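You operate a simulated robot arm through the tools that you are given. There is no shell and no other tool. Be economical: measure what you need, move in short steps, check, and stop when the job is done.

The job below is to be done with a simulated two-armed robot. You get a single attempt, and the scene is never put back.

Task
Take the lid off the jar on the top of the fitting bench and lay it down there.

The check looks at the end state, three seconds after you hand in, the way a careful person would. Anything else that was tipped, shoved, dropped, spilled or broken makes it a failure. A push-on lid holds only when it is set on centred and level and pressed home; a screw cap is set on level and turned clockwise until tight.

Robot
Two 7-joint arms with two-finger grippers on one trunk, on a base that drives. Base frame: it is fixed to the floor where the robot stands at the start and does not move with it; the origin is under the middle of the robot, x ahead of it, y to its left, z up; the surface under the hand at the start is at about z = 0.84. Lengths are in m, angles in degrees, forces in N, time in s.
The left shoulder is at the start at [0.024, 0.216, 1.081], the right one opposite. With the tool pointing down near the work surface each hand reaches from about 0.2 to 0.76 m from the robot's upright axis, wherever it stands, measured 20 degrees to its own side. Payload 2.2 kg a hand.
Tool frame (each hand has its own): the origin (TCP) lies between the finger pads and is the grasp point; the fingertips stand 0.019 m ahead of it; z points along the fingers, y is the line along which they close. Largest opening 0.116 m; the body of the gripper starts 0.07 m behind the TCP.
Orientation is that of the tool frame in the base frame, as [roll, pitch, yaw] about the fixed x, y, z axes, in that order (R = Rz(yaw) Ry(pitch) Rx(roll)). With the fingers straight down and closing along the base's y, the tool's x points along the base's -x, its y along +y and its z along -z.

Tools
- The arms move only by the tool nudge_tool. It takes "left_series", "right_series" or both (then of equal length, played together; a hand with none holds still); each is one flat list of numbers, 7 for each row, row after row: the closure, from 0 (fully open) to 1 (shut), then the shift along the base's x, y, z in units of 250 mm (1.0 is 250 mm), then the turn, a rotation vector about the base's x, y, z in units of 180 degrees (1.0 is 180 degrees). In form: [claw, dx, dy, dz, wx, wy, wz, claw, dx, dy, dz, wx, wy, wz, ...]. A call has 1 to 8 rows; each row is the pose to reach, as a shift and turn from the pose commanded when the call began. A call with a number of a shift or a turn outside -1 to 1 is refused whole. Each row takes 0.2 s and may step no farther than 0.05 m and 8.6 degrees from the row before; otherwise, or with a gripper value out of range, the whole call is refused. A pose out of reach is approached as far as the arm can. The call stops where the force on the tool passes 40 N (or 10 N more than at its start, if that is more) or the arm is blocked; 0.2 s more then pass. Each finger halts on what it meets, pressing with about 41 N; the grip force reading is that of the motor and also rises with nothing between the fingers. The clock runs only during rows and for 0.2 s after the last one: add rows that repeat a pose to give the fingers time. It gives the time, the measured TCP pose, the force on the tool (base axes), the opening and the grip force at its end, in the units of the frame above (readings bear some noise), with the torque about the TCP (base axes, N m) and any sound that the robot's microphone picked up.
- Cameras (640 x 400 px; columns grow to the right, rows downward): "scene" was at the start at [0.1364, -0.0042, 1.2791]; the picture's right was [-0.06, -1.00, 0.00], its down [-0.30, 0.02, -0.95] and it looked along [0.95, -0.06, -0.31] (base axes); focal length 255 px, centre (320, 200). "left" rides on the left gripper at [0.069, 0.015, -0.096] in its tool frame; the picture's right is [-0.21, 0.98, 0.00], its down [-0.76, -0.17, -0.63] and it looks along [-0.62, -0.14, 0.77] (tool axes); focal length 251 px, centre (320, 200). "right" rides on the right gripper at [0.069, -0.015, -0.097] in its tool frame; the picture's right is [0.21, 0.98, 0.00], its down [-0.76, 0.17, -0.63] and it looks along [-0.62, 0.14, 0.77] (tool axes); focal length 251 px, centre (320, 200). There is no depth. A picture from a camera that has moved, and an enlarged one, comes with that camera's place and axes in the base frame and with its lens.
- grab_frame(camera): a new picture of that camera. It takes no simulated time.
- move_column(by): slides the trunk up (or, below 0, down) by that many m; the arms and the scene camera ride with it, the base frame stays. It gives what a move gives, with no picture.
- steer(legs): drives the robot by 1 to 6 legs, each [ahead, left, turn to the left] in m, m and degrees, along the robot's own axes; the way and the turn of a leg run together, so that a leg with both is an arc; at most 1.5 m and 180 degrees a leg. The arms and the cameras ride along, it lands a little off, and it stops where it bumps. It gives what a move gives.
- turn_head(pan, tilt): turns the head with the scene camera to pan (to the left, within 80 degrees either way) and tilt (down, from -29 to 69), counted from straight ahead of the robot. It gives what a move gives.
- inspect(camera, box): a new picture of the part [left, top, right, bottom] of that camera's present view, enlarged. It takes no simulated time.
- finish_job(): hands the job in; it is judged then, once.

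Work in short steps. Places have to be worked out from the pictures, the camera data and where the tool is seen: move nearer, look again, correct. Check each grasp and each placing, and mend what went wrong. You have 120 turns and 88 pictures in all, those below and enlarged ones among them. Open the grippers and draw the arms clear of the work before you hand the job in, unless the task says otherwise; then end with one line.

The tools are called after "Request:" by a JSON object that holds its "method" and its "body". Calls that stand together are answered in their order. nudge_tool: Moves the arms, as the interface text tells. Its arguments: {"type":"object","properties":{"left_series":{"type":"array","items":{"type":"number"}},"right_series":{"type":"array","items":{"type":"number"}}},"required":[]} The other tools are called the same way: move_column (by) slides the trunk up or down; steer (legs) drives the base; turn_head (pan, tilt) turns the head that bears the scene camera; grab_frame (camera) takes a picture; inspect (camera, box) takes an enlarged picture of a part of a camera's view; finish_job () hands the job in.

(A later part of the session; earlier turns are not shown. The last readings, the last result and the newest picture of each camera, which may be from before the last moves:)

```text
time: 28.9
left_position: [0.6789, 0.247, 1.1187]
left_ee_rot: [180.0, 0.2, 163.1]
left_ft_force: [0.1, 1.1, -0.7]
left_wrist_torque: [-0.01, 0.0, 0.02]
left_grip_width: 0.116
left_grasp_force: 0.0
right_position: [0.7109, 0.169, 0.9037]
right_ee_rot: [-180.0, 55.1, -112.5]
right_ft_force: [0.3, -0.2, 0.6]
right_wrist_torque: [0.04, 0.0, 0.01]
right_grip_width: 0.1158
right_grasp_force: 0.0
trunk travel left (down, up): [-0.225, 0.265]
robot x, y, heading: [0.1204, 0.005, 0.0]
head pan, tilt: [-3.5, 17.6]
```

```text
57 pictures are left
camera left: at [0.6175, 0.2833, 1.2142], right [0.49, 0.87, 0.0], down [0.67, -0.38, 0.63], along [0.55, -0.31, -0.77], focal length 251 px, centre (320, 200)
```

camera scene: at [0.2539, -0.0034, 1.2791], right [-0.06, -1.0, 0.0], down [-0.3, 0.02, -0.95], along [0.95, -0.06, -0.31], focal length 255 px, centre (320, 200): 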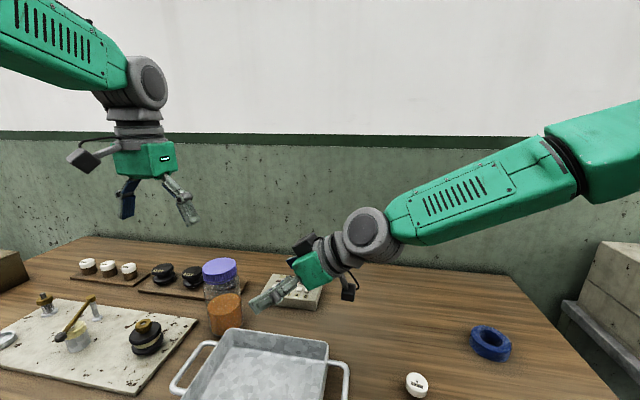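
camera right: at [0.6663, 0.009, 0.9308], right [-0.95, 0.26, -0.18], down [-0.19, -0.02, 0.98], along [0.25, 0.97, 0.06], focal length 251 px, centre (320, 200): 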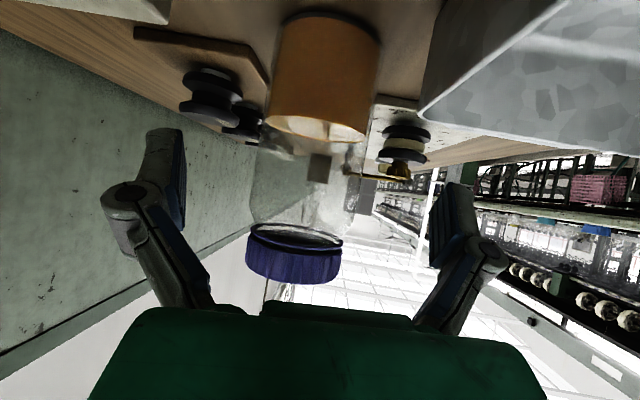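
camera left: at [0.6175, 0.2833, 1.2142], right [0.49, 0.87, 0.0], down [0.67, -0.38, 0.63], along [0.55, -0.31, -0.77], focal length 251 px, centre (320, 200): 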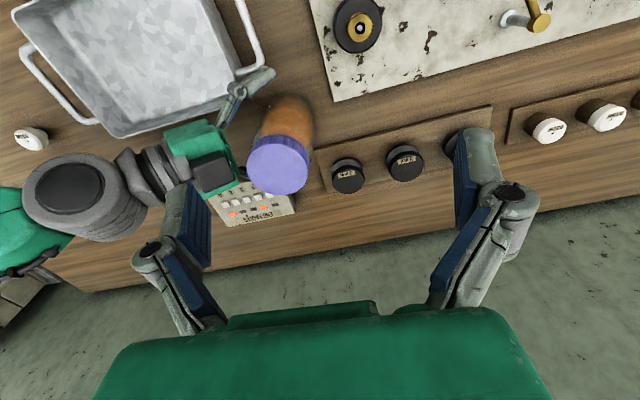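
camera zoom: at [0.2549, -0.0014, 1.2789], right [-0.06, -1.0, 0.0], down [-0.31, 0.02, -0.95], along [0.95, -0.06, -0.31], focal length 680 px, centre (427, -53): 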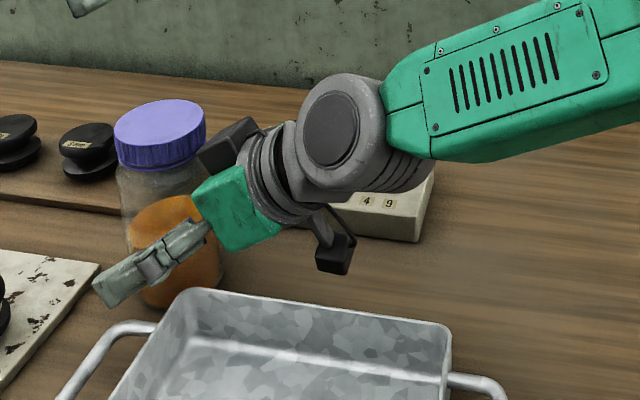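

The black housing on the right hand is close to the lid, so I'll back off by 6 mm and then close slowly on the jar body.

Request:
{"method": "nudge_tool", "body": {"right_series": [0, -0.009, -0.022, 0, 0, 0, 0, 0.2, -0.009, -0.022, 0, 0, 0, 0, 0.28, -0.009, -0.022, 0, 0, 0, 0, 0.32, -0.009, -0.022, 0, 0, 0, 0, 0.36, -0.009, -0.022, 0, 0, 0, 0, 0.4, -0.009, -0.022, 0, 0, 0, 0, 0.45, -0.009, -0.022, 0, 0, 0, 0, 0.5, -0.009, -0.022, 0, 0, 0, 0]}}

Request:
{"method": "inspect", "body": {"camera": "scene", "box": [160, 240, 320, 340]}}

Request:
{"method": "inspect", "body": {"camera": "left", "box": [160, 80, 360, 205]}}

```text
time: 30.7
left_position: [0.6792, 0.2481, 1.1186]
left_ee_rot: [-180.0, 0.1, 163.1]
left_ft_force: [-0.1, 0.0, 0.4]
left_wrist_torque: [-0.02, -0.05, 0.01]
left_grip_width: 0.1162
left_grasp_force: 0.0
right_position: [0.7086, 0.1613, 0.9049]
right_ee_rot: [179.9, 55.1, -112.7]
right_ft_force: [0.5, 0.1, 0.0]
right_wrist_torque: [0.04, 0.03, 0.01]
right_grip_width: 0.0678
right_grasp_force: 41.1
trunk travel left (down, up): [-0.225, 0.265]
robot x, y, heading: [0.1196, 0.0011, -0.1]
head pan, tilt: [-3.5, 17.6]
```

```text
4.00 times, centred on (240, 290) of scene
camera zoom: at [0.2551, -0.0028, 1.2789], right [-0.06, -1.0, 0.0], down [-0.31, 0.02, -0.95], along [0.95, -0.06, -0.31], focal length 1020 px, centre (640, -160)
```

zoom: 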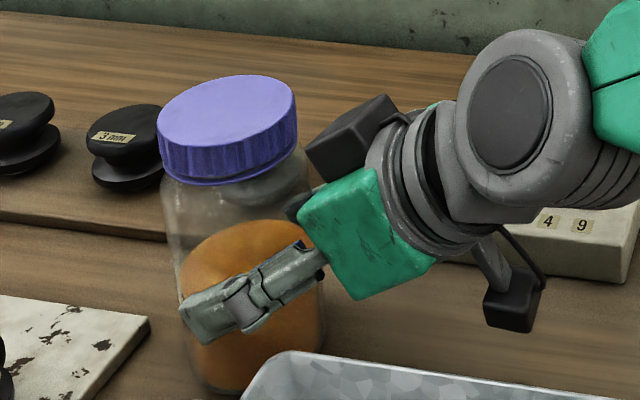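

```text
3.20 times, centred on (260, 142) of left
camera zoom: at [0.6178, 0.2831, 1.214], right [0.49, 0.87, 0.0], down [0.67, -0.38, 0.63], along [0.55, -0.31, -0.77], focal length 805 px, centre (512, 384)
```

zoom: 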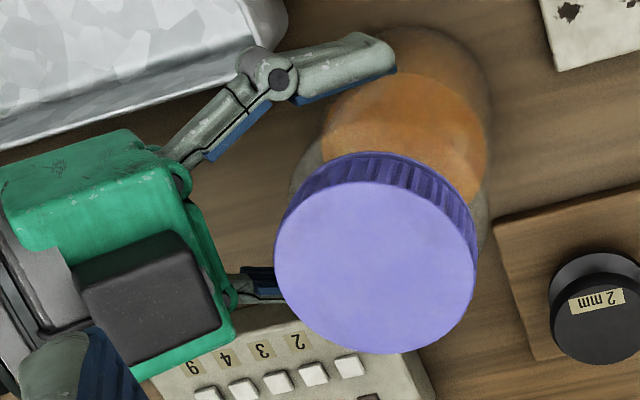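

The jar body is held firmly (0.068 wide, 41 N). I'll rotate the left hand toward yaw −130° from straight, so its camera faces away from the right hand, while moving it over the lid at its present height.

Request:
{"method": "nudge_tool", "body": {"left_series": [0, 0.02, -0.05, 0, 0, 0, -0.045, 0, 0.04, -0.1, 0, 0, 0, -0.09, 0, 0.06, -0.15, 0, 0, 0, -0.135, 0, 0.08, -0.2, 0, 0, 0, -0.18, 0, 0.1, -0.25, 0, 0, 0, -0.225, 0, 0.12, -0.3, 0, 0, 0, -0.27, 0, 0.12, -0.3, 0, 0, 0, -0.315]}}

Request:
{"method": "nudge_tool", "body": {"left_series": [0, 0, 0, 0, 0, 0, -0.045, 0, 0, 0, 0, 0, 0, -0.09, 0, 0, 0, 0, 0, 0, -0.135, 0, 0, 0, 0, 0, 0, -0.18, 0, 0, 0, 0, 0, 0, -0.225, 0, 0, 0, 0, 0, 0, -0.27, 0, 0, 0, 0, 0, 0, -0.315]}}

Request:
{"method": "grab_frame", "body": {"camera": "left"}}

Request:
{"method": "grab_frame", "body": {"camera": "scene"}}

```text
time: 32.3
left_position: [0.7096, 0.173, 1.1184]
left_ee_rot: [179.9, 0.2, 106.2]
left_ft_force: [-0.1, 0.1, 1.0]
left_wrist_torque: [0.01, -0.01, -0.01]
left_grip_width: 0.116
left_grasp_force: 0.0
right_position: [0.7104, 0.1615, 0.9041]
right_ee_rot: [-180.0, 55.1, -112.5]
right_ft_force: [-0.1, -0.5, 0.3]
right_wrist_torque: [0.07, 0.07, 0.01]
right_grip_width: 0.0677
right_grasp_force: 41.3
trunk travel left (down, up): [-0.225, 0.265]
robot x, y, heading: [0.1171, -0.0028, -0.2]
head pan, tilt: [-3.5, 17.6]
```

```text
time: 33.9
left_position: [0.7086, 0.1748, 1.1188]
left_ee_rot: [180.0, 0.3, 49.6]
left_ft_force: [0.7, 0.3, 0.0]
left_wrist_torque: [-0.02, 0.02, -0.03]
left_grip_width: 0.116
left_grasp_force: 0.1
right_position: [0.709, 0.1623, 0.9047]
right_ee_rot: [179.9, 55.1, -112.6]
right_ft_force: [0.3, -0.4, 0.6]
right_wrist_torque: [0.03, 0.03, 0.02]
right_grip_width: 0.0681
right_grasp_force: 41.2
trunk travel left (down, up): [-0.225, 0.265]
robot x, y, heading: [0.1179, -0.0003, 0.1]
head pan, tilt: [-3.5, 17.6]
```

```text
54 pictures are left
camera left: at [0.766, 0.2168, 1.215], right [0.6, -0.8, 0.0], down [-0.62, -0.47, 0.64], along [-0.51, -0.38, -0.77], focal length 251 px, centre (320, 200)
```

left: 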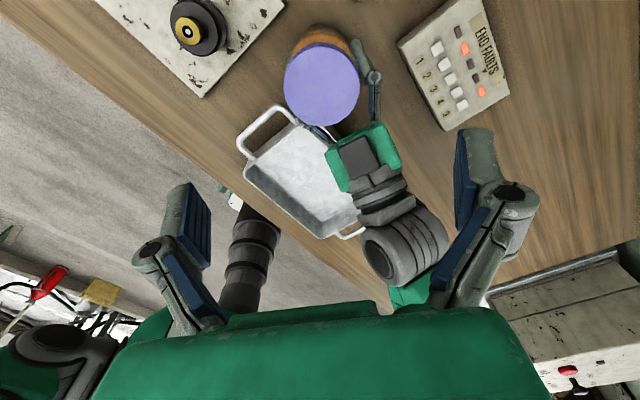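

```text
53 pictures are left
camera scene: at [0.2552, -0.0031, 1.2789], right [-0.06, -1.0, 0.0], down [-0.31, 0.02, -0.95], along [0.95, -0.06, -0.31], focal length 255 px, centre (320, 200)
```

scene: 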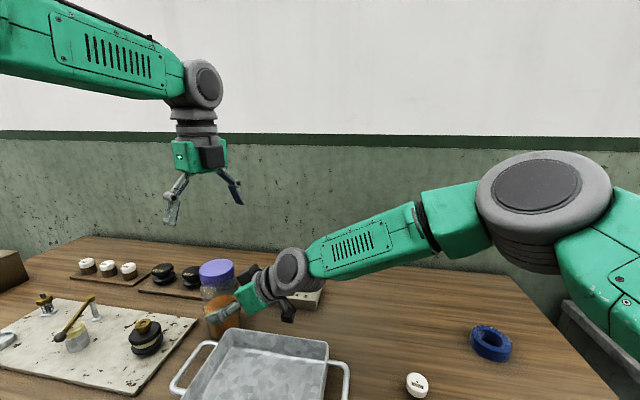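

The left hand reached the wanted yaw. The lid lies a few mm toward (+x, +y) of the TCP. I'll descend to just above it while correcting, then look again.

Request:
{"method": "nudge_tool", "body": {"left_series": [0, 0.016, 0.014, -0.18, 0, 0, 0, 0, 0.016, 0.014, -0.34, 0, 0, 0, 0, 0.016, 0.014, -0.34, 0, 0, 0]}}

Request:
{"method": "grab_frame", "body": {"camera": "left"}}

Request:
{"method": "inspect", "body": {"camera": "scene", "box": [140, 200, 340, 325]}}

```text
time: 34.7
left_position: [0.7118, 0.1763, 1.0319]
left_ee_rot: [179.9, 0.4, 49.6]
left_ft_force: [-0.6, -0.1, -0.4]
left_wrist_torque: [0.01, -0.03, 0.0]
left_grip_width: 0.1159
left_grasp_force: 0.0
right_position: [0.7097, 0.1623, 0.9046]
right_ee_rot: [180.0, 55.1, -112.5]
right_ft_force: [0.4, 0.0, 0.9]
right_wrist_torque: [0.08, 0.03, -0.05]
right_grip_width: 0.068
right_grasp_force: 41.4
trunk travel left (down, up): [-0.225, 0.265]
robot x, y, heading: [0.1198, -0.0015, 0.4]
head pan, tilt: [-3.5, 17.6]
```

```text
52 pictures are left
camera left: at [0.7686, 0.2201, 1.1289], right [0.61, -0.8, 0.0], down [-0.61, -0.47, 0.64], along [-0.51, -0.39, -0.77], focal length 251 px, centre (320, 200)
```

left: 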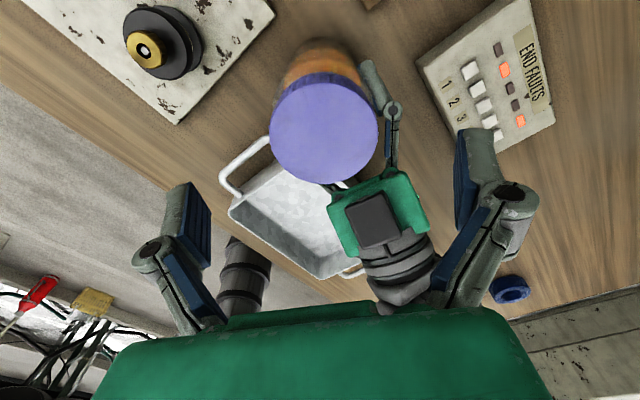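

```text
3.20 times, centred on (240, 262) of scene
camera zoom: at [0.2555, -0.0029, 1.2789], right [-0.06, -1.0, 0.0], down [-0.31, 0.02, -0.95], along [0.95, -0.06, -0.31], focal length 816 px, centre (576, 0)
```

zoom: 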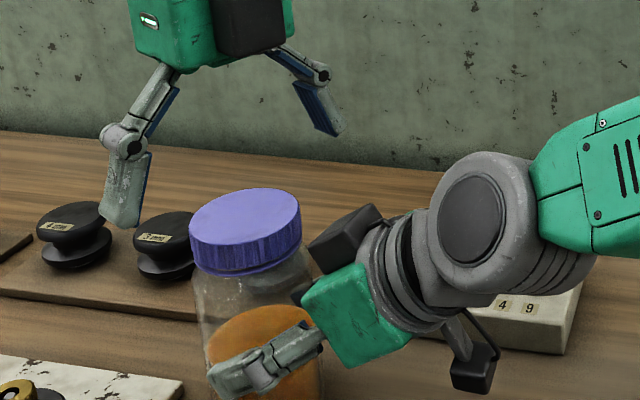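

The estimates agree on a lid centre of about (0.716, 0.180, 0.988). I'll part-close to about 0.085, correct by 4 mm in each axis and descend to TCP z of 0.986.

Request:
{"method": "nudge_tool", "body": {"left_series": [0.15, 0.016, 0.016, 0, 0, 0, 0, 0.15, 0.016, 0.016, -0.09, 0, 0, 0, 0.2, 0.016, 0.016, -0.184, 0, 0, 0, 0.2, 0.016, 0.016, -0.184, 0, 0, 0]}}

Request:
{"method": "grab_frame", "body": {"camera": "left"}}

Request:
{"method": "inspect", "body": {"camera": "scene", "box": [140, 200, 340, 325]}}

```text
time: 35.7
left_position: [0.7179, 0.1812, 0.9861]
left_ee_rot: [-180.0, 0.3, 49.7]
left_ft_force: [-0.2, -1.3, 0.9]
left_wrist_torque: [0.03, 0.01, 0.0]
left_grip_width: 0.0928
left_grasp_force: 0.0
right_position: [0.7084, 0.1614, 0.9052]
right_ee_rot: [180.0, 55.1, -112.5]
right_ft_force: [0.6, 0.5, 0.7]
right_wrist_torque: [0.04, -0.01, -0.01]
right_grip_width: 0.0676
right_grasp_force: 41.0
trunk travel left (down, up): [-0.225, 0.265]
robot x, y, heading: [0.1145, -0.0022, 0.1]
head pan, tilt: [-3.5, 17.6]
```

```text
50 pictures are left
camera left: at [0.7752, 0.2243, 1.0817], right [0.61, -0.8, 0.0], down [-0.61, -0.47, 0.64], along [-0.51, -0.39, -0.77], focal length 251 px, centre (320, 200)
```

left: 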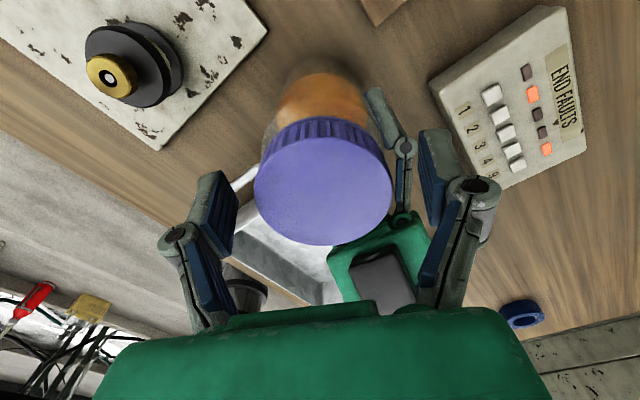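

```text
3.20 times, centred on (240, 262) of scene
camera zoom: at [0.2555, -0.0029, 1.2788], right [-0.06, -1.0, 0.0], down [-0.31, 0.02, -0.95], along [0.95, -0.06, -0.31], focal length 816 px, centre (576, 0)
```

zoom: 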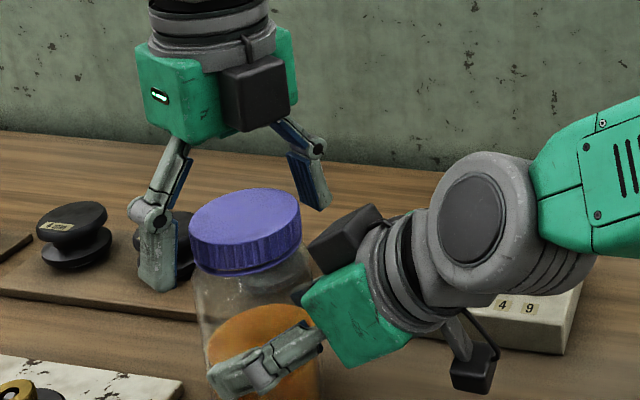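

The lid is centred between the fingers and the two hands are clear of each other. I'll close on the lid.

Request:
{"method": "nudge_tool", "body": {"left_series": [0.34, 0, 0, 0, 0, 0, 0, 0.4, 0, 0, 0, 0, 0, 0, 0.44, 0, 0, 0, 0, 0, 0, 0.5, 0, 0, 0, 0, 0, 0, 0.7, 0, 0, 0, 0, 0, 0]}}

Request:
{"method": "nudge_tool", "body": {"left_series": [0.7, 0, 0, 0, 0, 0, 0.03, 0.7, 0, 0, 0, 0, 0, 0.06]}}

```text
time: 36.9
left_position: [0.7181, 0.1813, 0.9856]
left_ee_rot: [179.7, 0.2, 49.7]
left_ft_force: [4.4, -2.1, 1.3]
left_wrist_torque: [0.0, -0.02, -0.01]
left_grip_width: 0.0599
left_grasp_force: 41.4
right_position: [0.7093, 0.1621, 0.9043]
right_ee_rot: [180.0, 55.1, -112.5]
right_ft_force: [-2.3, 1.5, 1.2]
right_wrist_torque: [-0.1, -0.25, 0.02]
right_grip_width: 0.0678
right_grasp_force: 40.9
trunk travel left (down, up): [-0.225, 0.265]
robot x, y, heading: [0.1213, 0.003, -0.1]
head pan, tilt: [-3.5, 17.6]
```

```text
time: 37.5
left_position: [0.7187, 0.1814, 0.9857]
left_ee_rot: [-180.0, 0.2, 60.6]
left_ft_force: [3.8, 4.4, -2.9]
left_wrist_torque: [0.08, -0.06, -0.03]
left_grip_width: 0.0599
left_grasp_force: 40.8
right_position: [0.7083, 0.1622, 0.9052]
right_ee_rot: [179.9, 55.1, -112.6]
right_ft_force: [-3.9, -3.3, 3.6]
right_wrist_torque: [0.4, -0.24, 0.11]
right_grip_width: 0.068
right_grasp_force: 40.9
trunk travel left (down, up): [-0.225, 0.265]
robot x, y, heading: [0.1167, -0.0005, 0.1]
head pan, tilt: [-3.5, 17.6]
```

The lid turned 11° with almost no torque. I'll look at the grip from both views before continuing.

Request:
{"method": "grab_frame", "body": {"camera": "left"}}

Request:
{"method": "inspect", "body": {"camera": "scene", "box": [160, 230, 320, 330]}}

```text
48 pictures are left
camera left: at [0.7656, 0.2343, 1.0826], right [0.75, -0.67, 0.0], down [-0.51, -0.58, 0.64], along [-0.42, -0.47, -0.77], focal length 251 px, centre (320, 200)
```

left: 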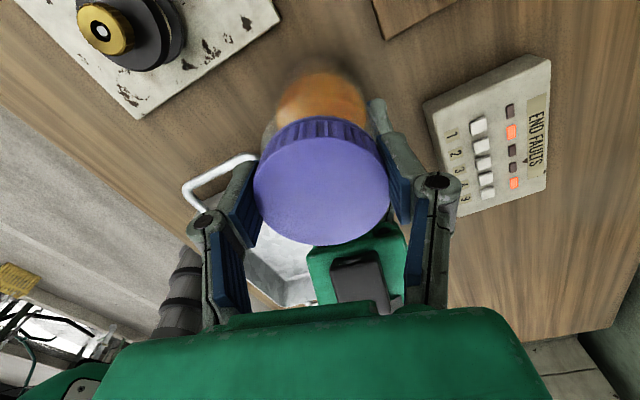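

```text
4.00 times, centred on (240, 280) of scene
camera zoom: at [0.2554, -0.0029, 1.2788], right [-0.06, -1.0, 0.0], down [-0.31, 0.02, -0.95], along [0.95, -0.06, -0.31], focal length 1020 px, centre (640, -120)
```

zoom: 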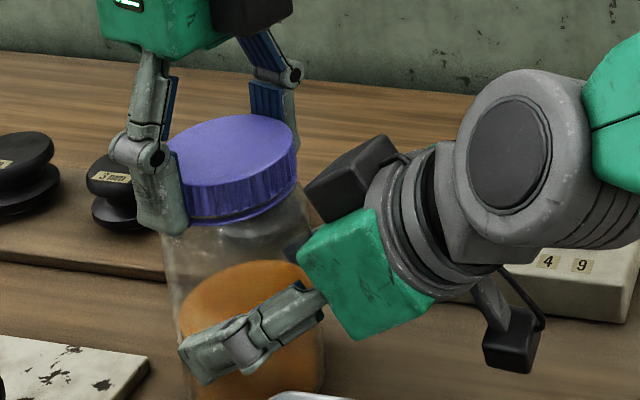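

The grip is centred. I'll continue counter-clockwise another 45° while the right hand holds.

Request:
{"method": "nudge_tool", "body": {"left_series": [0.7, 0, 0, 0, 0, 0, 0.042, 0.7, 0, 0, 0, 0, 0, 0.084, 0.7, 0, 0, 0, 0, 0, 0.126, 0.7, 0, 0, 0, 0, 0, 0.168, 0.7, 0, 0, 0, 0, 0, 0.21, 0.7, 0, 0, 0, 0, 0, 0.25]}}

Request:
{"method": "grab_frame", "body": {"camera": "left"}}

Request:
{"method": "inspect", "body": {"camera": "scene", "box": [160, 230, 320, 330]}}

```text
time: 38.9
left_position: [0.7148, 0.18, 0.9863]
left_ee_rot: [-179.8, 0.2, 105.6]
left_ft_force: [-7.0, 7.1, -1.0]
left_wrist_torque: [0.17, -0.13, -0.01]
left_grip_width: 0.0597
left_grasp_force: 40.9
right_position: [0.7101, 0.1616, 0.9046]
right_ee_rot: [179.9, 55.1, -112.6]
right_ft_force: [7.4, -7.0, -0.5]
right_wrist_torque: [0.28, 0.83, -0.15]
right_grip_width: 0.0676
right_grasp_force: 40.8
trunk travel left (down, up): [-0.225, 0.265]
robot x, y, heading: [0.1165, -0.0028, -0.0]
head pan, tilt: [-3.5, 17.6]
```

```text
46 pictures are left
camera left: at [0.7124, 0.2517, 1.0829], right [1.0, 0.06, 0.0], down [0.04, -0.77, 0.64], along [0.03, -0.63, -0.77], focal length 251 px, centre (320, 200)
```

left: 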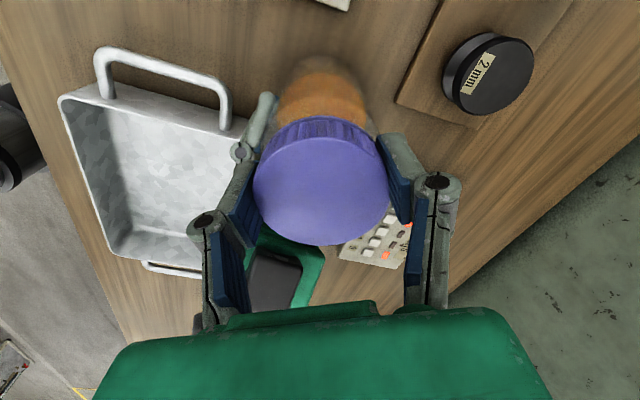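

```text
4.00 times, centred on (240, 280) of scene
camera zoom: at [0.2554, -0.0031, 1.2789], right [-0.06, -1.0, 0.0], down [-0.31, 0.02, -0.95], along [0.95, -0.06, -0.31], focal length 1020 px, centre (640, -120)
```

zoom: 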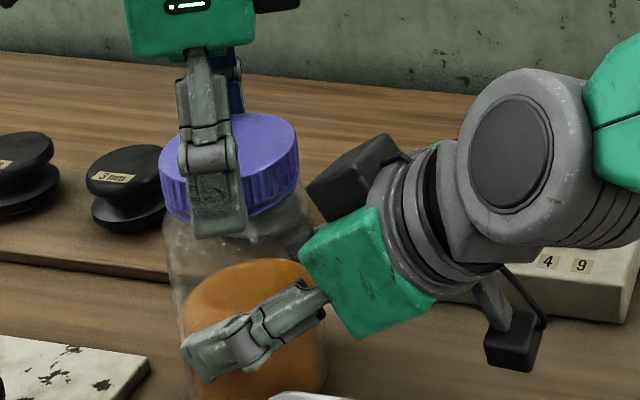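

The torque stays near zero with the jar held still, so the lid is turning on its thread. I'll go another 32°, staying clear of the right hand, then test with a 2 mm lift.

Request:
{"method": "nudge_tool", "body": {"left_series": [0.7, 0, 0, 0, 0, 0, 0.045, 0.7, 0, 0, 0, 0, 0, 0.09, 0.7, 0, 0, 0, 0, 0, 0.135, 0.7, 0, 0, 0, 0, 0, 0.18]}}

Request:
{"method": "nudge_tool", "body": {"left_series": [0.7, 0, 0, 0.006, 0, 0, 0, 0.7, 0, 0, 0.012, 0, 0, 0, 0.7, 0, 0, 0.012, 0, 0, 0]}}

```text
time: 39.9
left_position: [0.7152, 0.1805, 0.9874]
left_ee_rot: [-179.6, -0.1, 138.0]
left_ft_force: [-31.7, -8.2, 8.8]
left_wrist_torque: [-0.46, 1.17, -0.31]
left_grip_width: 0.0599
left_grasp_force: 40.8
right_position: [0.7107, 0.1608, 0.904]
right_ee_rot: [179.9, 55.2, -112.7]
right_ft_force: [32.5, 7.8, -7.2]
right_wrist_torque: [-0.4, 1.43, -0.29]
right_grip_width: 0.0677
right_grasp_force: 40.9
trunk travel left (down, up): [-0.225, 0.265]
robot x, y, heading: [0.1181, 0.0018, 0.1]
head pan, tilt: [-3.5, 17.6]
```

```text
time: 40.7
left_position: [0.7162, 0.1801, 0.9899]
left_ee_rot: [-179.9, -0.1, 137.9]
left_ft_force: [-26.9, -6.0, -3.6]
left_wrist_torque: [-0.43, 0.85, -0.15]
left_grip_width: 0.0599
left_grasp_force: 40.9
right_position: [0.7111, 0.1624, 0.9047]
right_ee_rot: [-179.9, 55.3, -112.7]
right_ft_force: [26.4, 6.4, 1.2]
right_wrist_torque: [-0.06, 1.38, -0.35]
right_grip_width: 0.0677
right_grasp_force: 41.2
trunk travel left (down, up): [-0.225, 0.265]
robot x, y, heading: [0.1183, 0.0005, 0.1]
head pan, tilt: [-3.5, 17.6]
```

Lateral force has risen to about 30 N. I need to see whether the hands are touching or the lid is just off-axis in the grip.

Request:
{"method": "grab_frame", "body": {"camera": "left"}}

Request:
{"method": "inspect", "body": {"camera": "scene", "box": [160, 220, 320, 320]}}

```text
44 pictures are left
camera left: at [0.6762, 0.239, 1.0859], right [0.81, 0.58, 0.0], down [0.45, -0.63, 0.63], along [0.36, -0.52, -0.78], focal length 251 px, centre (320, 200)
```

left: 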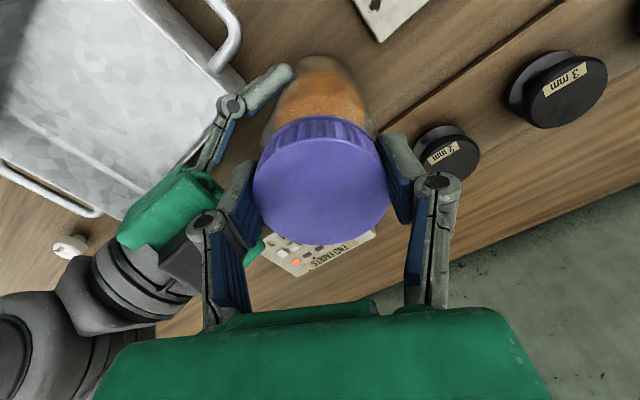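

```text
4.00 times, centred on (240, 270) of scene
camera zoom: at [0.256, -0.0031, 1.2788], right [-0.06, -1.0, 0.0], down [-0.31, 0.02, -0.95], along [0.95, -0.06, -0.31], focal length 1020 px, centre (640, -80)
```

zoom: 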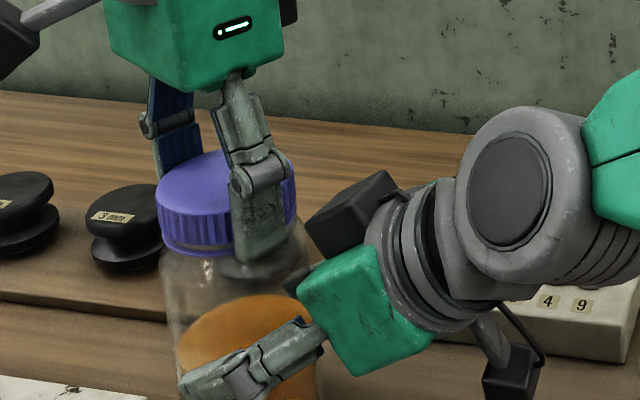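

The left finger's back is pressing on the right hand's housing. I'll turn back 16° to relieve it and read the lift force.

Request:
{"method": "nudge_tool", "body": {"left_series": [0.7, 0, 0, 0, 0, 0, -0.045, 0.7, 0, 0, 0, 0, 0, -0.09, 0.7, 0, 0, 0, 0, 0, -0.09]}}

```text
time: 41.5
left_position: [0.7171, 0.1813, 0.9886]
left_ee_rot: [-179.9, 0.1, 121.6]
left_ft_force: [-17.8, 4.7, -13.5]
left_wrist_torque: [-0.3, 0.51, -0.09]
left_grip_width: 0.0599
left_grasp_force: 41.3
right_position: [0.7107, 0.161, 0.906]
right_ee_rot: [-180.0, 55.3, -112.6]
right_ft_force: [18.8, -5.6, 9.4]
right_wrist_torque: [0.96, 0.93, -0.33]
right_grip_width: 0.0677
right_grasp_force: 41.5
trunk travel left (down, up): [-0.225, 0.265]
robot x, y, heading: [0.119, 0.0007, -0.0]
head pan, tilt: [-3.5, 17.6]
```

About 13 N pulls on a 3 mm lift, so the lid is still threaded and I'll ratchet. I'll lower back 3 mm, open, and check that the lid has risen or moved.

Request:
{"method": "nudge_tool", "body": {"left_series": [0.7, 0, 0, -0.01, 0, 0, 0, 0.45, 0, 0, -0.01, 0, 0, 0, 0.4, 0, 0, -0.01, 0, 0, 0, 0.3, 0, 0, -0.01, 0, 0, 0, 0.2, 0, 0, -0.01, 0, 0, 0, 0.2, 0, 0, -0.01, 0, 0, 0]}}

Request:
{"method": "grab_frame", "body": {"camera": "left"}}

Request:
{"method": "inspect", "body": {"camera": "scene", "box": [160, 230, 320, 330]}}

```text
time: 42.9
left_position: [0.7164, 0.1818, 0.9891]
left_ee_rot: [180.0, 0.2, 121.7]
left_ft_force: [-1.0, 0.0, -0.2]
left_wrist_torque: [-0.01, 0.01, 0.02]
left_grip_width: 0.0929
left_grasp_force: 0.0
right_position: [0.709, 0.1618, 0.9054]
right_ee_rot: [179.8, 55.1, -112.5]
right_ft_force: [-2.4, 1.8, 6.6]
right_wrist_torque: [0.27, -0.1, 0.11]
right_grip_width: 0.0678
right_grasp_force: 40.6
trunk travel left (down, up): [-0.225, 0.265]
robot x, y, heading: [0.1185, 0.0003, 0.0]
head pan, tilt: [-3.5, 17.6]
```

```text
42 pictures are left
camera left: at [0.6937, 0.2485, 1.0847], right [0.94, 0.33, 0.0], down [0.26, -0.73, 0.64], along [0.21, -0.6, -0.77], focal length 251 px, centre (320, 200)
```

left: 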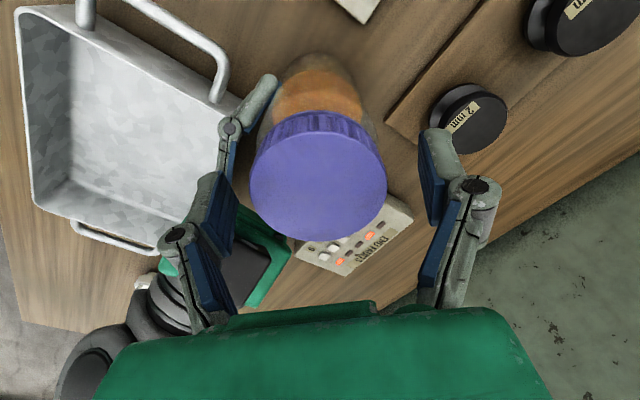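

```text
4.00 times, centred on (240, 280) of scene
camera zoom: at [0.254, -0.0029, 1.279], right [-0.06, -1.0, 0.0], down [-0.3, 0.02, -0.95], along [0.95, -0.06, -0.31], focal length 1020 px, centre (640, -120)
```

zoom: 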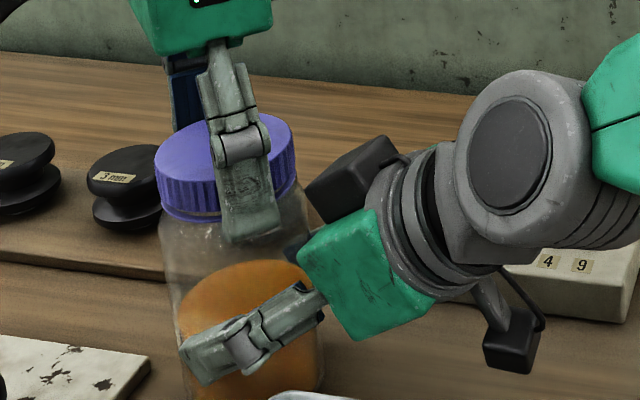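

The jar stays in place. I'll swing the open left hand back 77° clockwise for the next bite.

Request:
{"method": "nudge_tool", "body": {"left_series": [0.2, 0, 0, 0, 0, 0, -0.047, 0.2, 0, 0, 0, 0, 0, -0.094, 0.2, 0, 0, 0, 0, 0, -0.141, 0.2, 0, 0, 0, 0, 0, -0.188, 0.2, 0, 0, 0, 0, 0, -0.235, 0.2, 0, 0, 0, 0, 0, -0.282, 0.2, 0, 0, 0, 0, 0, -0.329, 0.2, 0, 0, 0, 0, 0, -0.376]}}

Request:
{"method": "nudge_tool", "body": {"left_series": [0.2, 0, 0, -0.006, 0, 0, -0.045, 0.35, 0, 0, -0.01, 0, 0, -0.056, 0.42, 0, 0, -0.01, 0, 0, -0.056, 0.5, 0, 0, -0.01, 0, 0, -0.056, 0.7, 0, 0, -0.01, 0, 0, -0.056]}}

Request:
{"method": "grab_frame", "body": {"camera": "left"}}

```text
time: 44.7
left_position: [0.7167, 0.1816, 0.9866]
left_ee_rot: [-180.0, 0.3, 53.8]
left_ft_force: [-0.7, 1.6, -0.5]
left_wrist_torque: [0.0, 0.01, -0.01]
left_grip_width: 0.0932
left_grasp_force: 0.0
right_position: [0.7089, 0.1623, 0.905]
right_ee_rot: [179.8, 55.2, -112.7]
right_ft_force: [0.5, -0.3, 0.1]
right_wrist_torque: [-0.02, -0.05, 0.04]
right_grip_width: 0.0677
right_grasp_force: 41.1
trunk travel left (down, up): [-0.225, 0.265]
robot x, y, heading: [0.1158, 0.0026, -0.0]
head pan, tilt: [-3.5, 17.6]
```

```text
time: 45.9
left_position: [0.717, 0.1796, 0.9859]
left_ee_rot: [179.9, 0.3, 43.9]
left_ft_force: [5.3, -3.3, 0.1]
left_wrist_torque: [-0.04, -0.04, -0.01]
left_grip_width: 0.06
left_grasp_force: 40.7
right_position: [0.7093, 0.1631, 0.9047]
right_ee_rot: [-180.0, 55.1, -112.5]
right_ft_force: [-4.8, 3.8, -0.5]
right_wrist_torque: [-0.22, -0.36, 0.13]
right_grip_width: 0.0679
right_grasp_force: 41.1
trunk travel left (down, up): [-0.225, 0.265]
robot x, y, heading: [0.1183, -0.0001, 0.2]
head pan, tilt: [-3.5, 17.6]
```

```text
40 pictures are left
camera left: at [0.7783, 0.2178, 1.0822], right [0.52, -0.85, 0.0], down [-0.66, -0.4, 0.64], along [-0.54, -0.33, -0.77], focal length 251 px, centre (320, 200)
```

left: 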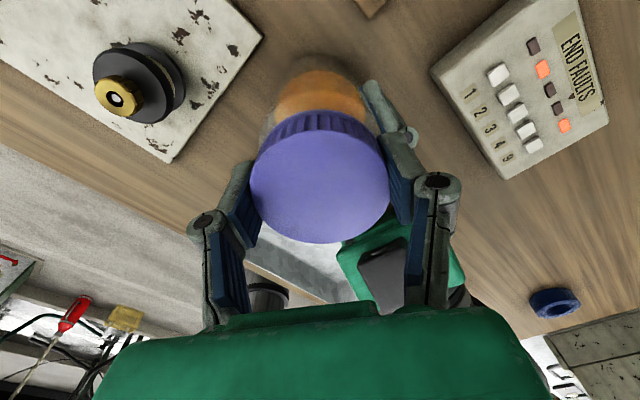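

Good grip again. I'll shift the TCP about 1.5 mm to null the side force and turn 65° counter-clockwise, allowing a 1 mm rise.

Request:
{"method": "nudge_tool", "body": {"left_series": [0.7, 0.006, -0.004, 0, 0, 0, 0.045, 0.7, 0.006, -0.004, 0, 0, 0, 0.09, 0.7, 0.006, -0.004, 0.001, 0, 0, 0.135, 0.7, 0.006, -0.004, 0.002, 0, 0, 0.18, 0.7, 0.006, -0.004, 0.002, 0, 0, 0.225, 0.7, 0.006, -0.004, 0.003, 0, 0, 0.27, 0.7, 0.006, -0.004, 0.004, 0, 0, 0.315, 0.7, 0.006, -0.004, 0.004, 0, 0, 0.36]}}

Request:
{"method": "nudge_tool", "body": {"left_series": [0.7, 0, 0, 0.004, 0, 0, 0.04, 0.7, 0, 0, 0.008, 0, 0, 0.08, 0.7, 0, 0, 0.008, 0, 0, 0.08]}}

Request:
{"method": "inspect", "body": {"camera": "scene", "box": [160, 230, 320, 330]}}

```text
time: 47.7
left_position: [0.7189, 0.1795, 0.9866]
left_ee_rot: [-179.7, 0.1, 108.8]
left_ft_force: [-18.3, -6.9, 5.1]
left_wrist_torque: [0.23, 0.54, -0.2]
left_grip_width: 0.0602
left_grasp_force: 41.0
right_position: [0.7101, 0.16, 0.9045]
right_ee_rot: [179.9, 55.1, -112.7]
right_ft_force: [17.6, 6.3, -7.8]
right_wrist_torque: [-0.94, 0.97, -0.05]
right_grip_width: 0.0676
right_grasp_force: 41.4
trunk travel left (down, up): [-0.225, 0.265]
robot x, y, heading: [0.1164, -0.0017, 0.0]
head pan, tilt: [-3.5, 17.6]
```

```text
time: 48.5
left_position: [0.7186, 0.1801, 0.9877]
left_ee_rot: [-179.8, 0.1, 123.2]
left_ft_force: [-22.9, -2.3, 0.5]
left_wrist_torque: [-0.04, 0.46, -0.04]
left_grip_width: 0.0599
left_grasp_force: 41.3
right_position: [0.7108, 0.1613, 0.9056]
right_ee_rot: [179.9, 55.2, -112.8]
right_ft_force: [23.2, 2.4, -3.1]
right_wrist_torque: [-0.22, 1.44, -0.37]
right_grip_width: 0.0674
right_grasp_force: 40.9
trunk travel left (down, up): [-0.225, 0.265]
robot x, y, heading: [0.1191, -0.0011, 0.1]
head pan, tilt: [-3.5, 17.6]
```

```text
4.00 times, centred on (240, 280) of scene
camera zoom: at [0.256, -0.003, 1.2788], right [-0.06, -1.0, 0.0], down [-0.31, 0.02, -0.95], along [0.95, -0.06, -0.31], focal length 1020 px, centre (640, -120)
```

zoom: 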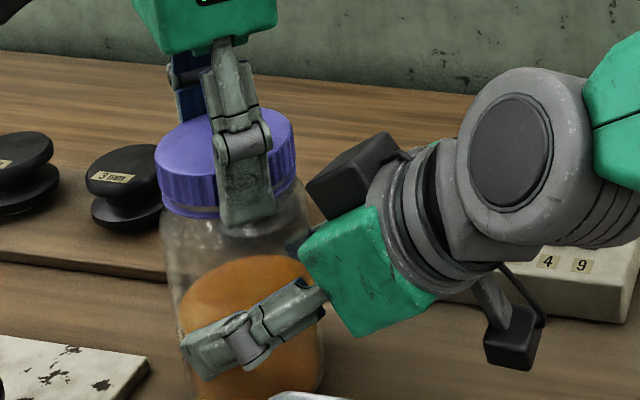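

The side force of −23 N in x means the TCP is too far in +x. I'll shift 4 mm in −x, then lift a couple of mm to test.

Request:
{"method": "nudge_tool", "body": {"left_series": [0.7, -0.01, 0, 0, 0, 0, 0, 0.7, -0.016, 0, 0, 0, 0, 0, 0.7, -0.016, 0, 0, 0, 0, 0]}}

Request:
{"method": "nudge_tool", "body": {"left_series": [0.7, 0, 0, 0.006, 0, 0, 0, 0.7, 0, 0, 0.012, 0, 0, 0, 0.7, 0, 0, 0.012, 0, 0, 0]}}

```text
time: 49.3
left_position: [0.7161, 0.1813, 0.9871]
left_ee_rot: [180.0, 0.2, 123.2]
left_ft_force: [-1.3, 8.7, -11.1]
left_wrist_torque: [0.02, 0.35, -0.01]
left_grip_width: 0.0597
left_grasp_force: 41.1
right_position: [0.7087, 0.1622, 0.9038]
right_ee_rot: [-180.0, 55.1, -112.5]
right_ft_force: [1.4, -8.8, 8.6]
right_wrist_torque: [0.9, -0.29, -0.08]
right_grip_width: 0.0674
right_grasp_force: 41.0
trunk travel left (down, up): [-0.225, 0.265]
robot x, y, heading: [0.119, -0.0016, 0.2]
head pan, tilt: [-3.5, 17.6]
```

```text
time: 50.1
left_position: [0.7153, 0.1794, 0.9912]
left_ee_rot: [-180.0, 0.2, 123.0]
left_ft_force: [11.1, 10.9, -26.3]
left_wrist_torque: [0.41, -0.7, 0.05]
left_grip_width: 0.0597
left_grasp_force: 42.1
right_position: [0.709, 0.1629, 0.9052]
right_ee_rot: [-180.0, 55.2, -112.5]
right_ft_force: [-9.8, -10.5, 23.5]
right_wrist_torque: [0.86, -0.38, 0.1]
right_grip_width: 0.0676
right_grasp_force: 41.2
trunk travel left (down, up): [-0.225, 0.265]
robot x, y, heading: [0.1156, 0.0045, -0.1]
head pan, tilt: [-3.5, 17.6]
```

The lid is still held at 26 N, and the upward push seen during turning suggests a rising thread. I'll lower back, release and take another bite.

Request:
{"method": "nudge_tool", "body": {"left_series": [0.7, 0, 0, -0.008, 0, 0, 0, 0.7, 0, 0, -0.012, 0, 0, 0, 0.45, 0, 0, -0.012, 0, 0, 0, 0.38, 0, 0, -0.012, 0, 0, 0, 0.25, 0, 0, -0.012, 0, 0, 0, 0.2, 0, 0, -0.012, 0, 0, 0, 0.2, 0, 0, -0.012, 0, 0, 0]}}

Request:
{"method": "nudge_tool", "body": {"left_series": [0.2, 0, 0, 0, 0, 0, -0.047, 0.2, 0, 0, 0, 0, 0, -0.094, 0.2, 0, 0, 0, 0, 0, -0.141, 0.2, 0, 0, 0, 0, 0, -0.188, 0.2, 0, 0, 0, 0, 0, -0.235, 0.2, 0, 0, 0, 0, 0, -0.282, 0.2, 0, 0, 0, 0, 0, -0.329, 0.2, 0, 0, 0, 0, 0, -0.376]}}

Request:
{"method": "inspect", "body": {"camera": "scene", "box": [160, 230, 320, 330]}}

Request:
{"method": "grab_frame", "body": {"camera": "left"}}

```text
time: 51.7
left_position: [0.7144, 0.1782, 0.9884]
left_ee_rot: [-179.9, 0.2, 123.1]
left_ft_force: [-0.1, 0.3, 0.5]
left_wrist_torque: [-0.03, 0.01, 0.04]
left_grip_width: 0.0928
left_grasp_force: 0.1
right_position: [0.7088, 0.1617, 0.9037]
right_ee_rot: [179.8, 55.1, -112.7]
right_ft_force: [-0.1, -0.6, -2.6]
right_wrist_torque: [-0.01, 0.01, 0.02]
right_grip_width: 0.0676
right_grasp_force: 40.8
trunk travel left (down, up): [-0.225, 0.265]
robot x, y, heading: [0.1144, 0.0006, -0.1]
head pan, tilt: [-3.5, 17.6]
```

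```text
time: 53.5
left_position: [0.7144, 0.1801, 0.9887]
left_ee_rot: [180.0, 0.4, 55.3]
left_ft_force: [0.0, 0.2, 0.1]
left_wrist_torque: [0.0, 0.04, 0.01]
left_grip_width: 0.0927
left_grasp_force: 0.0
right_position: [0.7093, 0.162, 0.9043]
right_ee_rot: [180.0, 55.2, -112.6]
right_ft_force: [-0.7, 1.1, -1.6]
right_wrist_torque: [-0.04, 0.02, 0.06]
right_grip_width: 0.0674
right_grasp_force: 41.4
trunk travel left (down, up): [-0.225, 0.265]
robot x, y, heading: [0.1167, 0.001, -0.0]
head pan, tilt: [-3.5, 17.6]
```

```text
4.00 times, centred on (240, 280) of scene
camera zoom: at [0.2561, -0.0026, 1.2787], right [-0.06, -1.0, 0.0], down [-0.31, 0.02, -0.95], along [0.95, -0.06, -0.31], focal length 1020 px, centre (640, -120)
```

zoom: 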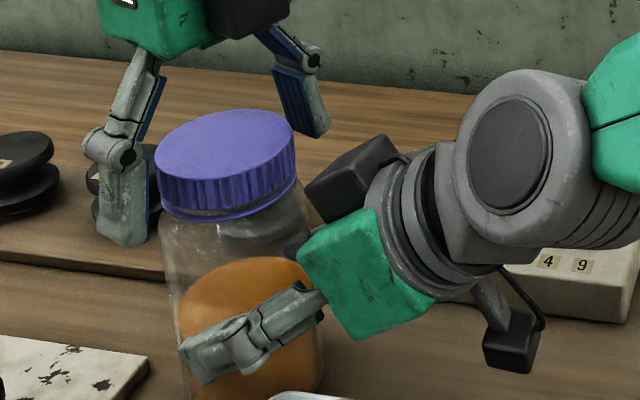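

```text
37 pictures are left
camera left: at [0.7674, 0.2281, 1.0846], right [0.68, -0.73, 0.0], down [-0.57, -0.52, 0.64], along [-0.47, -0.43, -0.77], focal length 251 px, centre (320, 200)
```

left: 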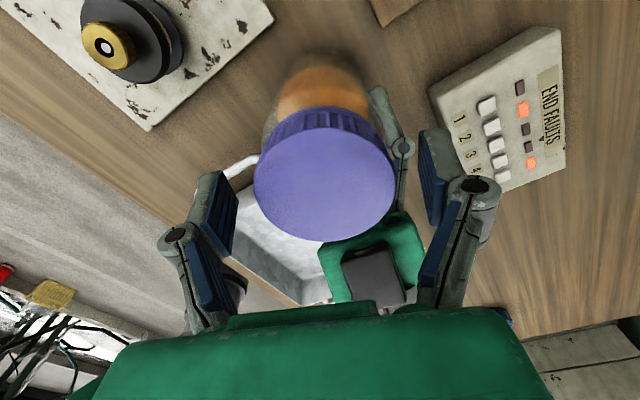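

The lid may be riding slightly higher. I'll zoom in on its lower rim.

Request:
{"method": "inspect", "body": {"camera": "scene", "box": [192, 250, 248, 285]}}

```text
11.43 times, centred on (220, 268) of scene
camera zoom: at [0.2561, -0.0026, 1.2787], right [-0.06, -1.0, 0.0], down [-0.31, 0.02, -0.95], along [0.95, -0.06, -0.31], focal length 2914 px, centre (1463, -571)
```

zoom: 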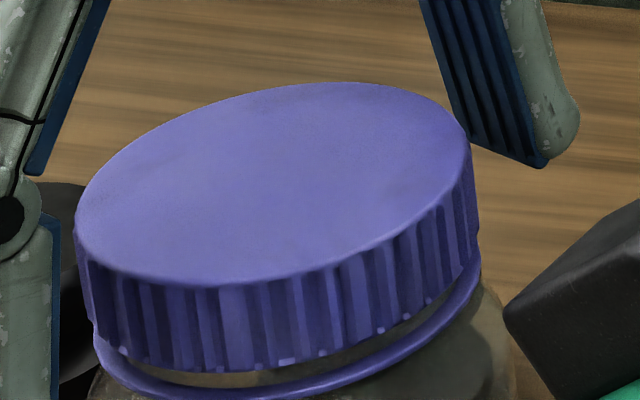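

A clear gap has opened above the tamper band, so the cap is unscrewing and the band stays on the jar. I'll re-grip 5 mm higher so only the cap is held, and turn another 75°.

Request:
{"method": "nudge_tool", "body": {"left_series": [0.2, 0.003, 0, 0.01, 0, 0, -0.045, 0.2, 0.006, 0.002, 0.02, 0, 0, -0.06, 0.35, 0.006, 0.002, 0.02, 0, 0, -0.06, 0.42, 0.006, 0.002, 0.02, 0, 0, -0.06, 0.5, 0.006, 0.002, 0.02, 0, 0, -0.06, 0.7, 0.006, 0.002, 0.02, 0, 0, -0.06]}}

Request:
{"method": "nudge_tool", "body": {"left_series": [0.7, 0, 0, 0.001, 0, 0, 0.045, 0.7, 0, 0, 0.002, 0, 0, 0.09, 0.7, 0, 0, 0.003, 0, 0, 0.135, 0.7, 0, 0, 0.004, 0, 0, 0.18, 0.7, 0, 0, 0.005, 0, 0, 0.225, 0.7, 0, 0, 0.006, 0, 0, 0.27, 0.7, 0, 0, 0.007, 0, 0, 0.315, 0.7, 0, 0, 0.008, 0, 0, 0.36]}}

```text
time: 54.9
left_position: [0.7157, 0.1799, 0.993]
left_ee_rot: [179.9, 0.3, 44.7]
left_ft_force: [6.2, -4.4, -0.8]
left_wrist_torque: [-0.06, -0.04, 0.01]
left_grip_width: 0.0609
left_grasp_force: 40.7
right_position: [0.7087, 0.1616, 0.9042]
right_ee_rot: [179.9, 55.1, -112.4]
right_ft_force: [-6.3, 5.0, -1.8]
right_wrist_torque: [-0.4, -0.54, 0.16]
right_grip_width: 0.0674
right_grasp_force: 41.0
trunk travel left (down, up): [-0.225, 0.265]
robot x, y, heading: [0.1161, -0.0001, 0.1]
head pan, tilt: [-3.5, 17.6]
```

```text
time: 56.7
left_position: [0.7162, 0.1796, 0.9947]
left_ee_rot: [-179.8, 0.2, 109.5]
left_ft_force: [-1.0, -4.0, -5.5]
left_wrist_torque: [-0.06, -0.41, 0.0]
left_grip_width: 0.0606
left_grasp_force: 40.7
right_position: [0.7104, 0.1614, 0.9041]
right_ee_rot: [179.9, 55.2, -112.7]
right_ft_force: [0.6, 4.1, 3.7]
right_wrist_torque: [-0.25, 0.47, 0.04]
right_grip_width: 0.0675
right_grasp_force: 41.1
trunk travel left (down, up): [-0.225, 0.265]
robot x, y, heading: [0.1138, -0.001, 0.1]
head pan, tilt: [-3.5, 17.6]
```

Smooth, with low forces. I'll add another 14° and then do a 3 mm lift test.

Request:
{"method": "nudge_tool", "body": {"left_series": [0.7, 0, 0, 0.001, 0, 0, 0.04, 0.7, 0, 0, 0.002, 0, 0, 0.08, 0.7, 0, 0, 0.007, 0, 0, 0.08, 0.7, 0, 0, 0.012, 0, 0, 0.08, 0.7, 0, 0, 0.012, 0, 0, 0.08]}}

Request:
{"method": "inspect", "body": {"camera": "scene", "box": [192, 250, 248, 285]}}

```text
time: 57.9
left_position: [0.7154, 0.1793, 0.9961]
left_ee_rot: [-179.9, 0.1, 123.7]
left_ft_force: [-8.2, -3.2, -20.0]
left_wrist_torque: [0.16, -0.03, 0.0]
left_grip_width: 0.0607
left_grasp_force: 41.2
right_position: [0.7105, 0.162, 0.9064]
right_ee_rot: [-179.9, 55.2, -112.5]
right_ft_force: [7.9, 3.5, 17.2]
right_wrist_torque: [-0.19, 0.69, -0.11]
right_grip_width: 0.0676
right_grasp_force: 41.2
trunk travel left (down, up): [-0.225, 0.265]
robot x, y, heading: [0.1168, -0.0007, -0.1]
head pan, tilt: [-3.5, 17.6]
```

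```text
11.43 times, centred on (220, 268) of scene
camera zoom: at [0.2559, -0.003, 1.2788], right [-0.06, -1.0, 0.0], down [-0.31, 0.02, -0.95], along [0.95, -0.06, -0.31], focal length 2914 px, centre (1463, -571)
```

zoom: 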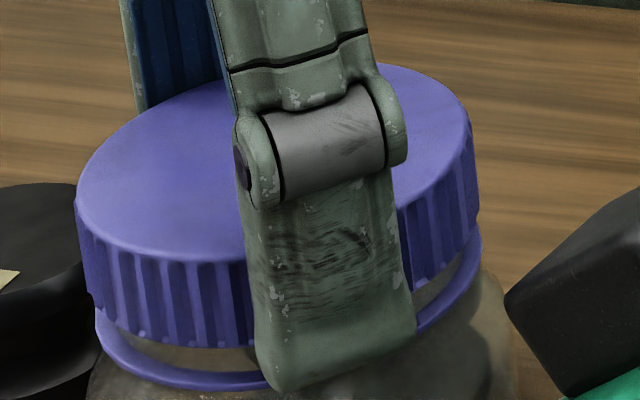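

The gap keeps growing but the cap is still threaded. I'll take another bite: ease down, release and swing back.

Request:
{"method": "nudge_tool", "body": {"left_series": [0.7, 0, 0, -0.006, 0, 0, 0, 0.7, 0, 0, -0.009, 0, 0, 0, 0.45, 0, 0, -0.009, 0, 0, 0, 0.38, 0, 0, -0.005, 0, 0, 0, 0.25, 0, 0, 0, 0, 0, 0, 0.2, 0, 0, 0, 0, 0, 0, 0.2, 0, 0, 0, 0, 0, 0]}}

Request:
{"method": "nudge_tool", "body": {"left_series": [0.2, 0, 0, 0, 0, 0, -0.047, 0.2, 0, 0, 0, 0, 0, -0.094, 0.2, 0, 0, 0, 0, 0, -0.141, 0.2, 0, 0, 0, 0, 0, -0.188, 0.2, 0, 0, 0, 0, 0, -0.235, 0.2, 0, 0, 0, 0, 0, -0.282, 0.2, 0, 0, 0, 0, 0, -0.329, 0.2, 0, 0, 0, 0, 0, -0.376]}}

Request:
{"method": "inspect", "body": {"camera": "scene", "box": [192, 250, 248, 285]}}

```text
time: 59.5
left_position: [0.7159, 0.1795, 0.999]
left_ee_rot: [179.9, 0.2, 123.9]
left_ft_force: [0.9, -0.7, 0.7]
left_wrist_torque: [0.01, -0.02, -0.03]
left_grip_width: 0.0927
left_grasp_force: 0.1
right_position: [0.7095, 0.1612, 0.9037]
right_ee_rot: [179.9, 54.9, -112.6]
right_ft_force: [-0.6, 0.6, -2.0]
right_wrist_torque: [-0.06, 0.02, 0.01]
right_grip_width: 0.0674
right_grasp_force: 41.1
trunk travel left (down, up): [-0.225, 0.265]
robot x, y, heading: [0.1157, -0.0009, 0.2]
head pan, tilt: [-3.5, 17.6]
```

```text
time: 61.3
left_position: [0.7153, 0.1821, 0.998]
left_ee_rot: [180.0, 0.4, 56.0]
left_ft_force: [1.0, -0.2, 0.2]
left_wrist_torque: [0.02, -0.04, -0.01]
left_grip_width: 0.0929
left_grasp_force: 0.0
right_position: [0.71, 0.1614, 0.9042]
right_ee_rot: [179.9, 55.1, -112.7]
right_ft_force: [-0.2, -0.2, -3.2]
right_wrist_torque: [-0.01, 0.04, -0.05]
right_grip_width: 0.0677
right_grasp_force: 40.7
trunk travel left (down, up): [-0.225, 0.265]
robot x, y, heading: [0.1175, -0.0019, 0.1]
head pan, tilt: [-3.5, 17.6]
```

```text
11.43 times, centred on (220, 268) of scene
camera zoom: at [0.256, -0.0026, 1.2788], right [-0.06, -1.0, 0.0], down [-0.31, 0.02, -0.95], along [0.95, -0.06, -0.31], focal length 2914 px, centre (1463, -571)
```

zoom: 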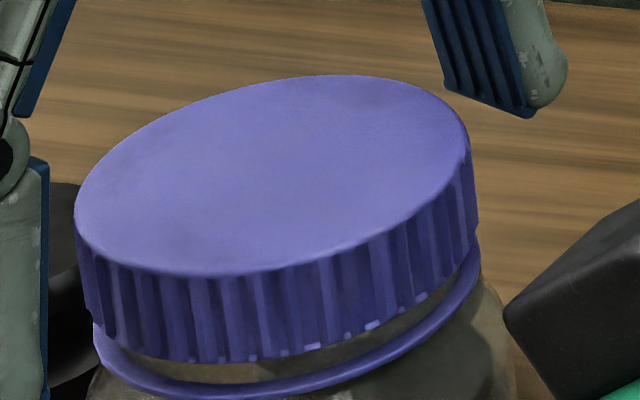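

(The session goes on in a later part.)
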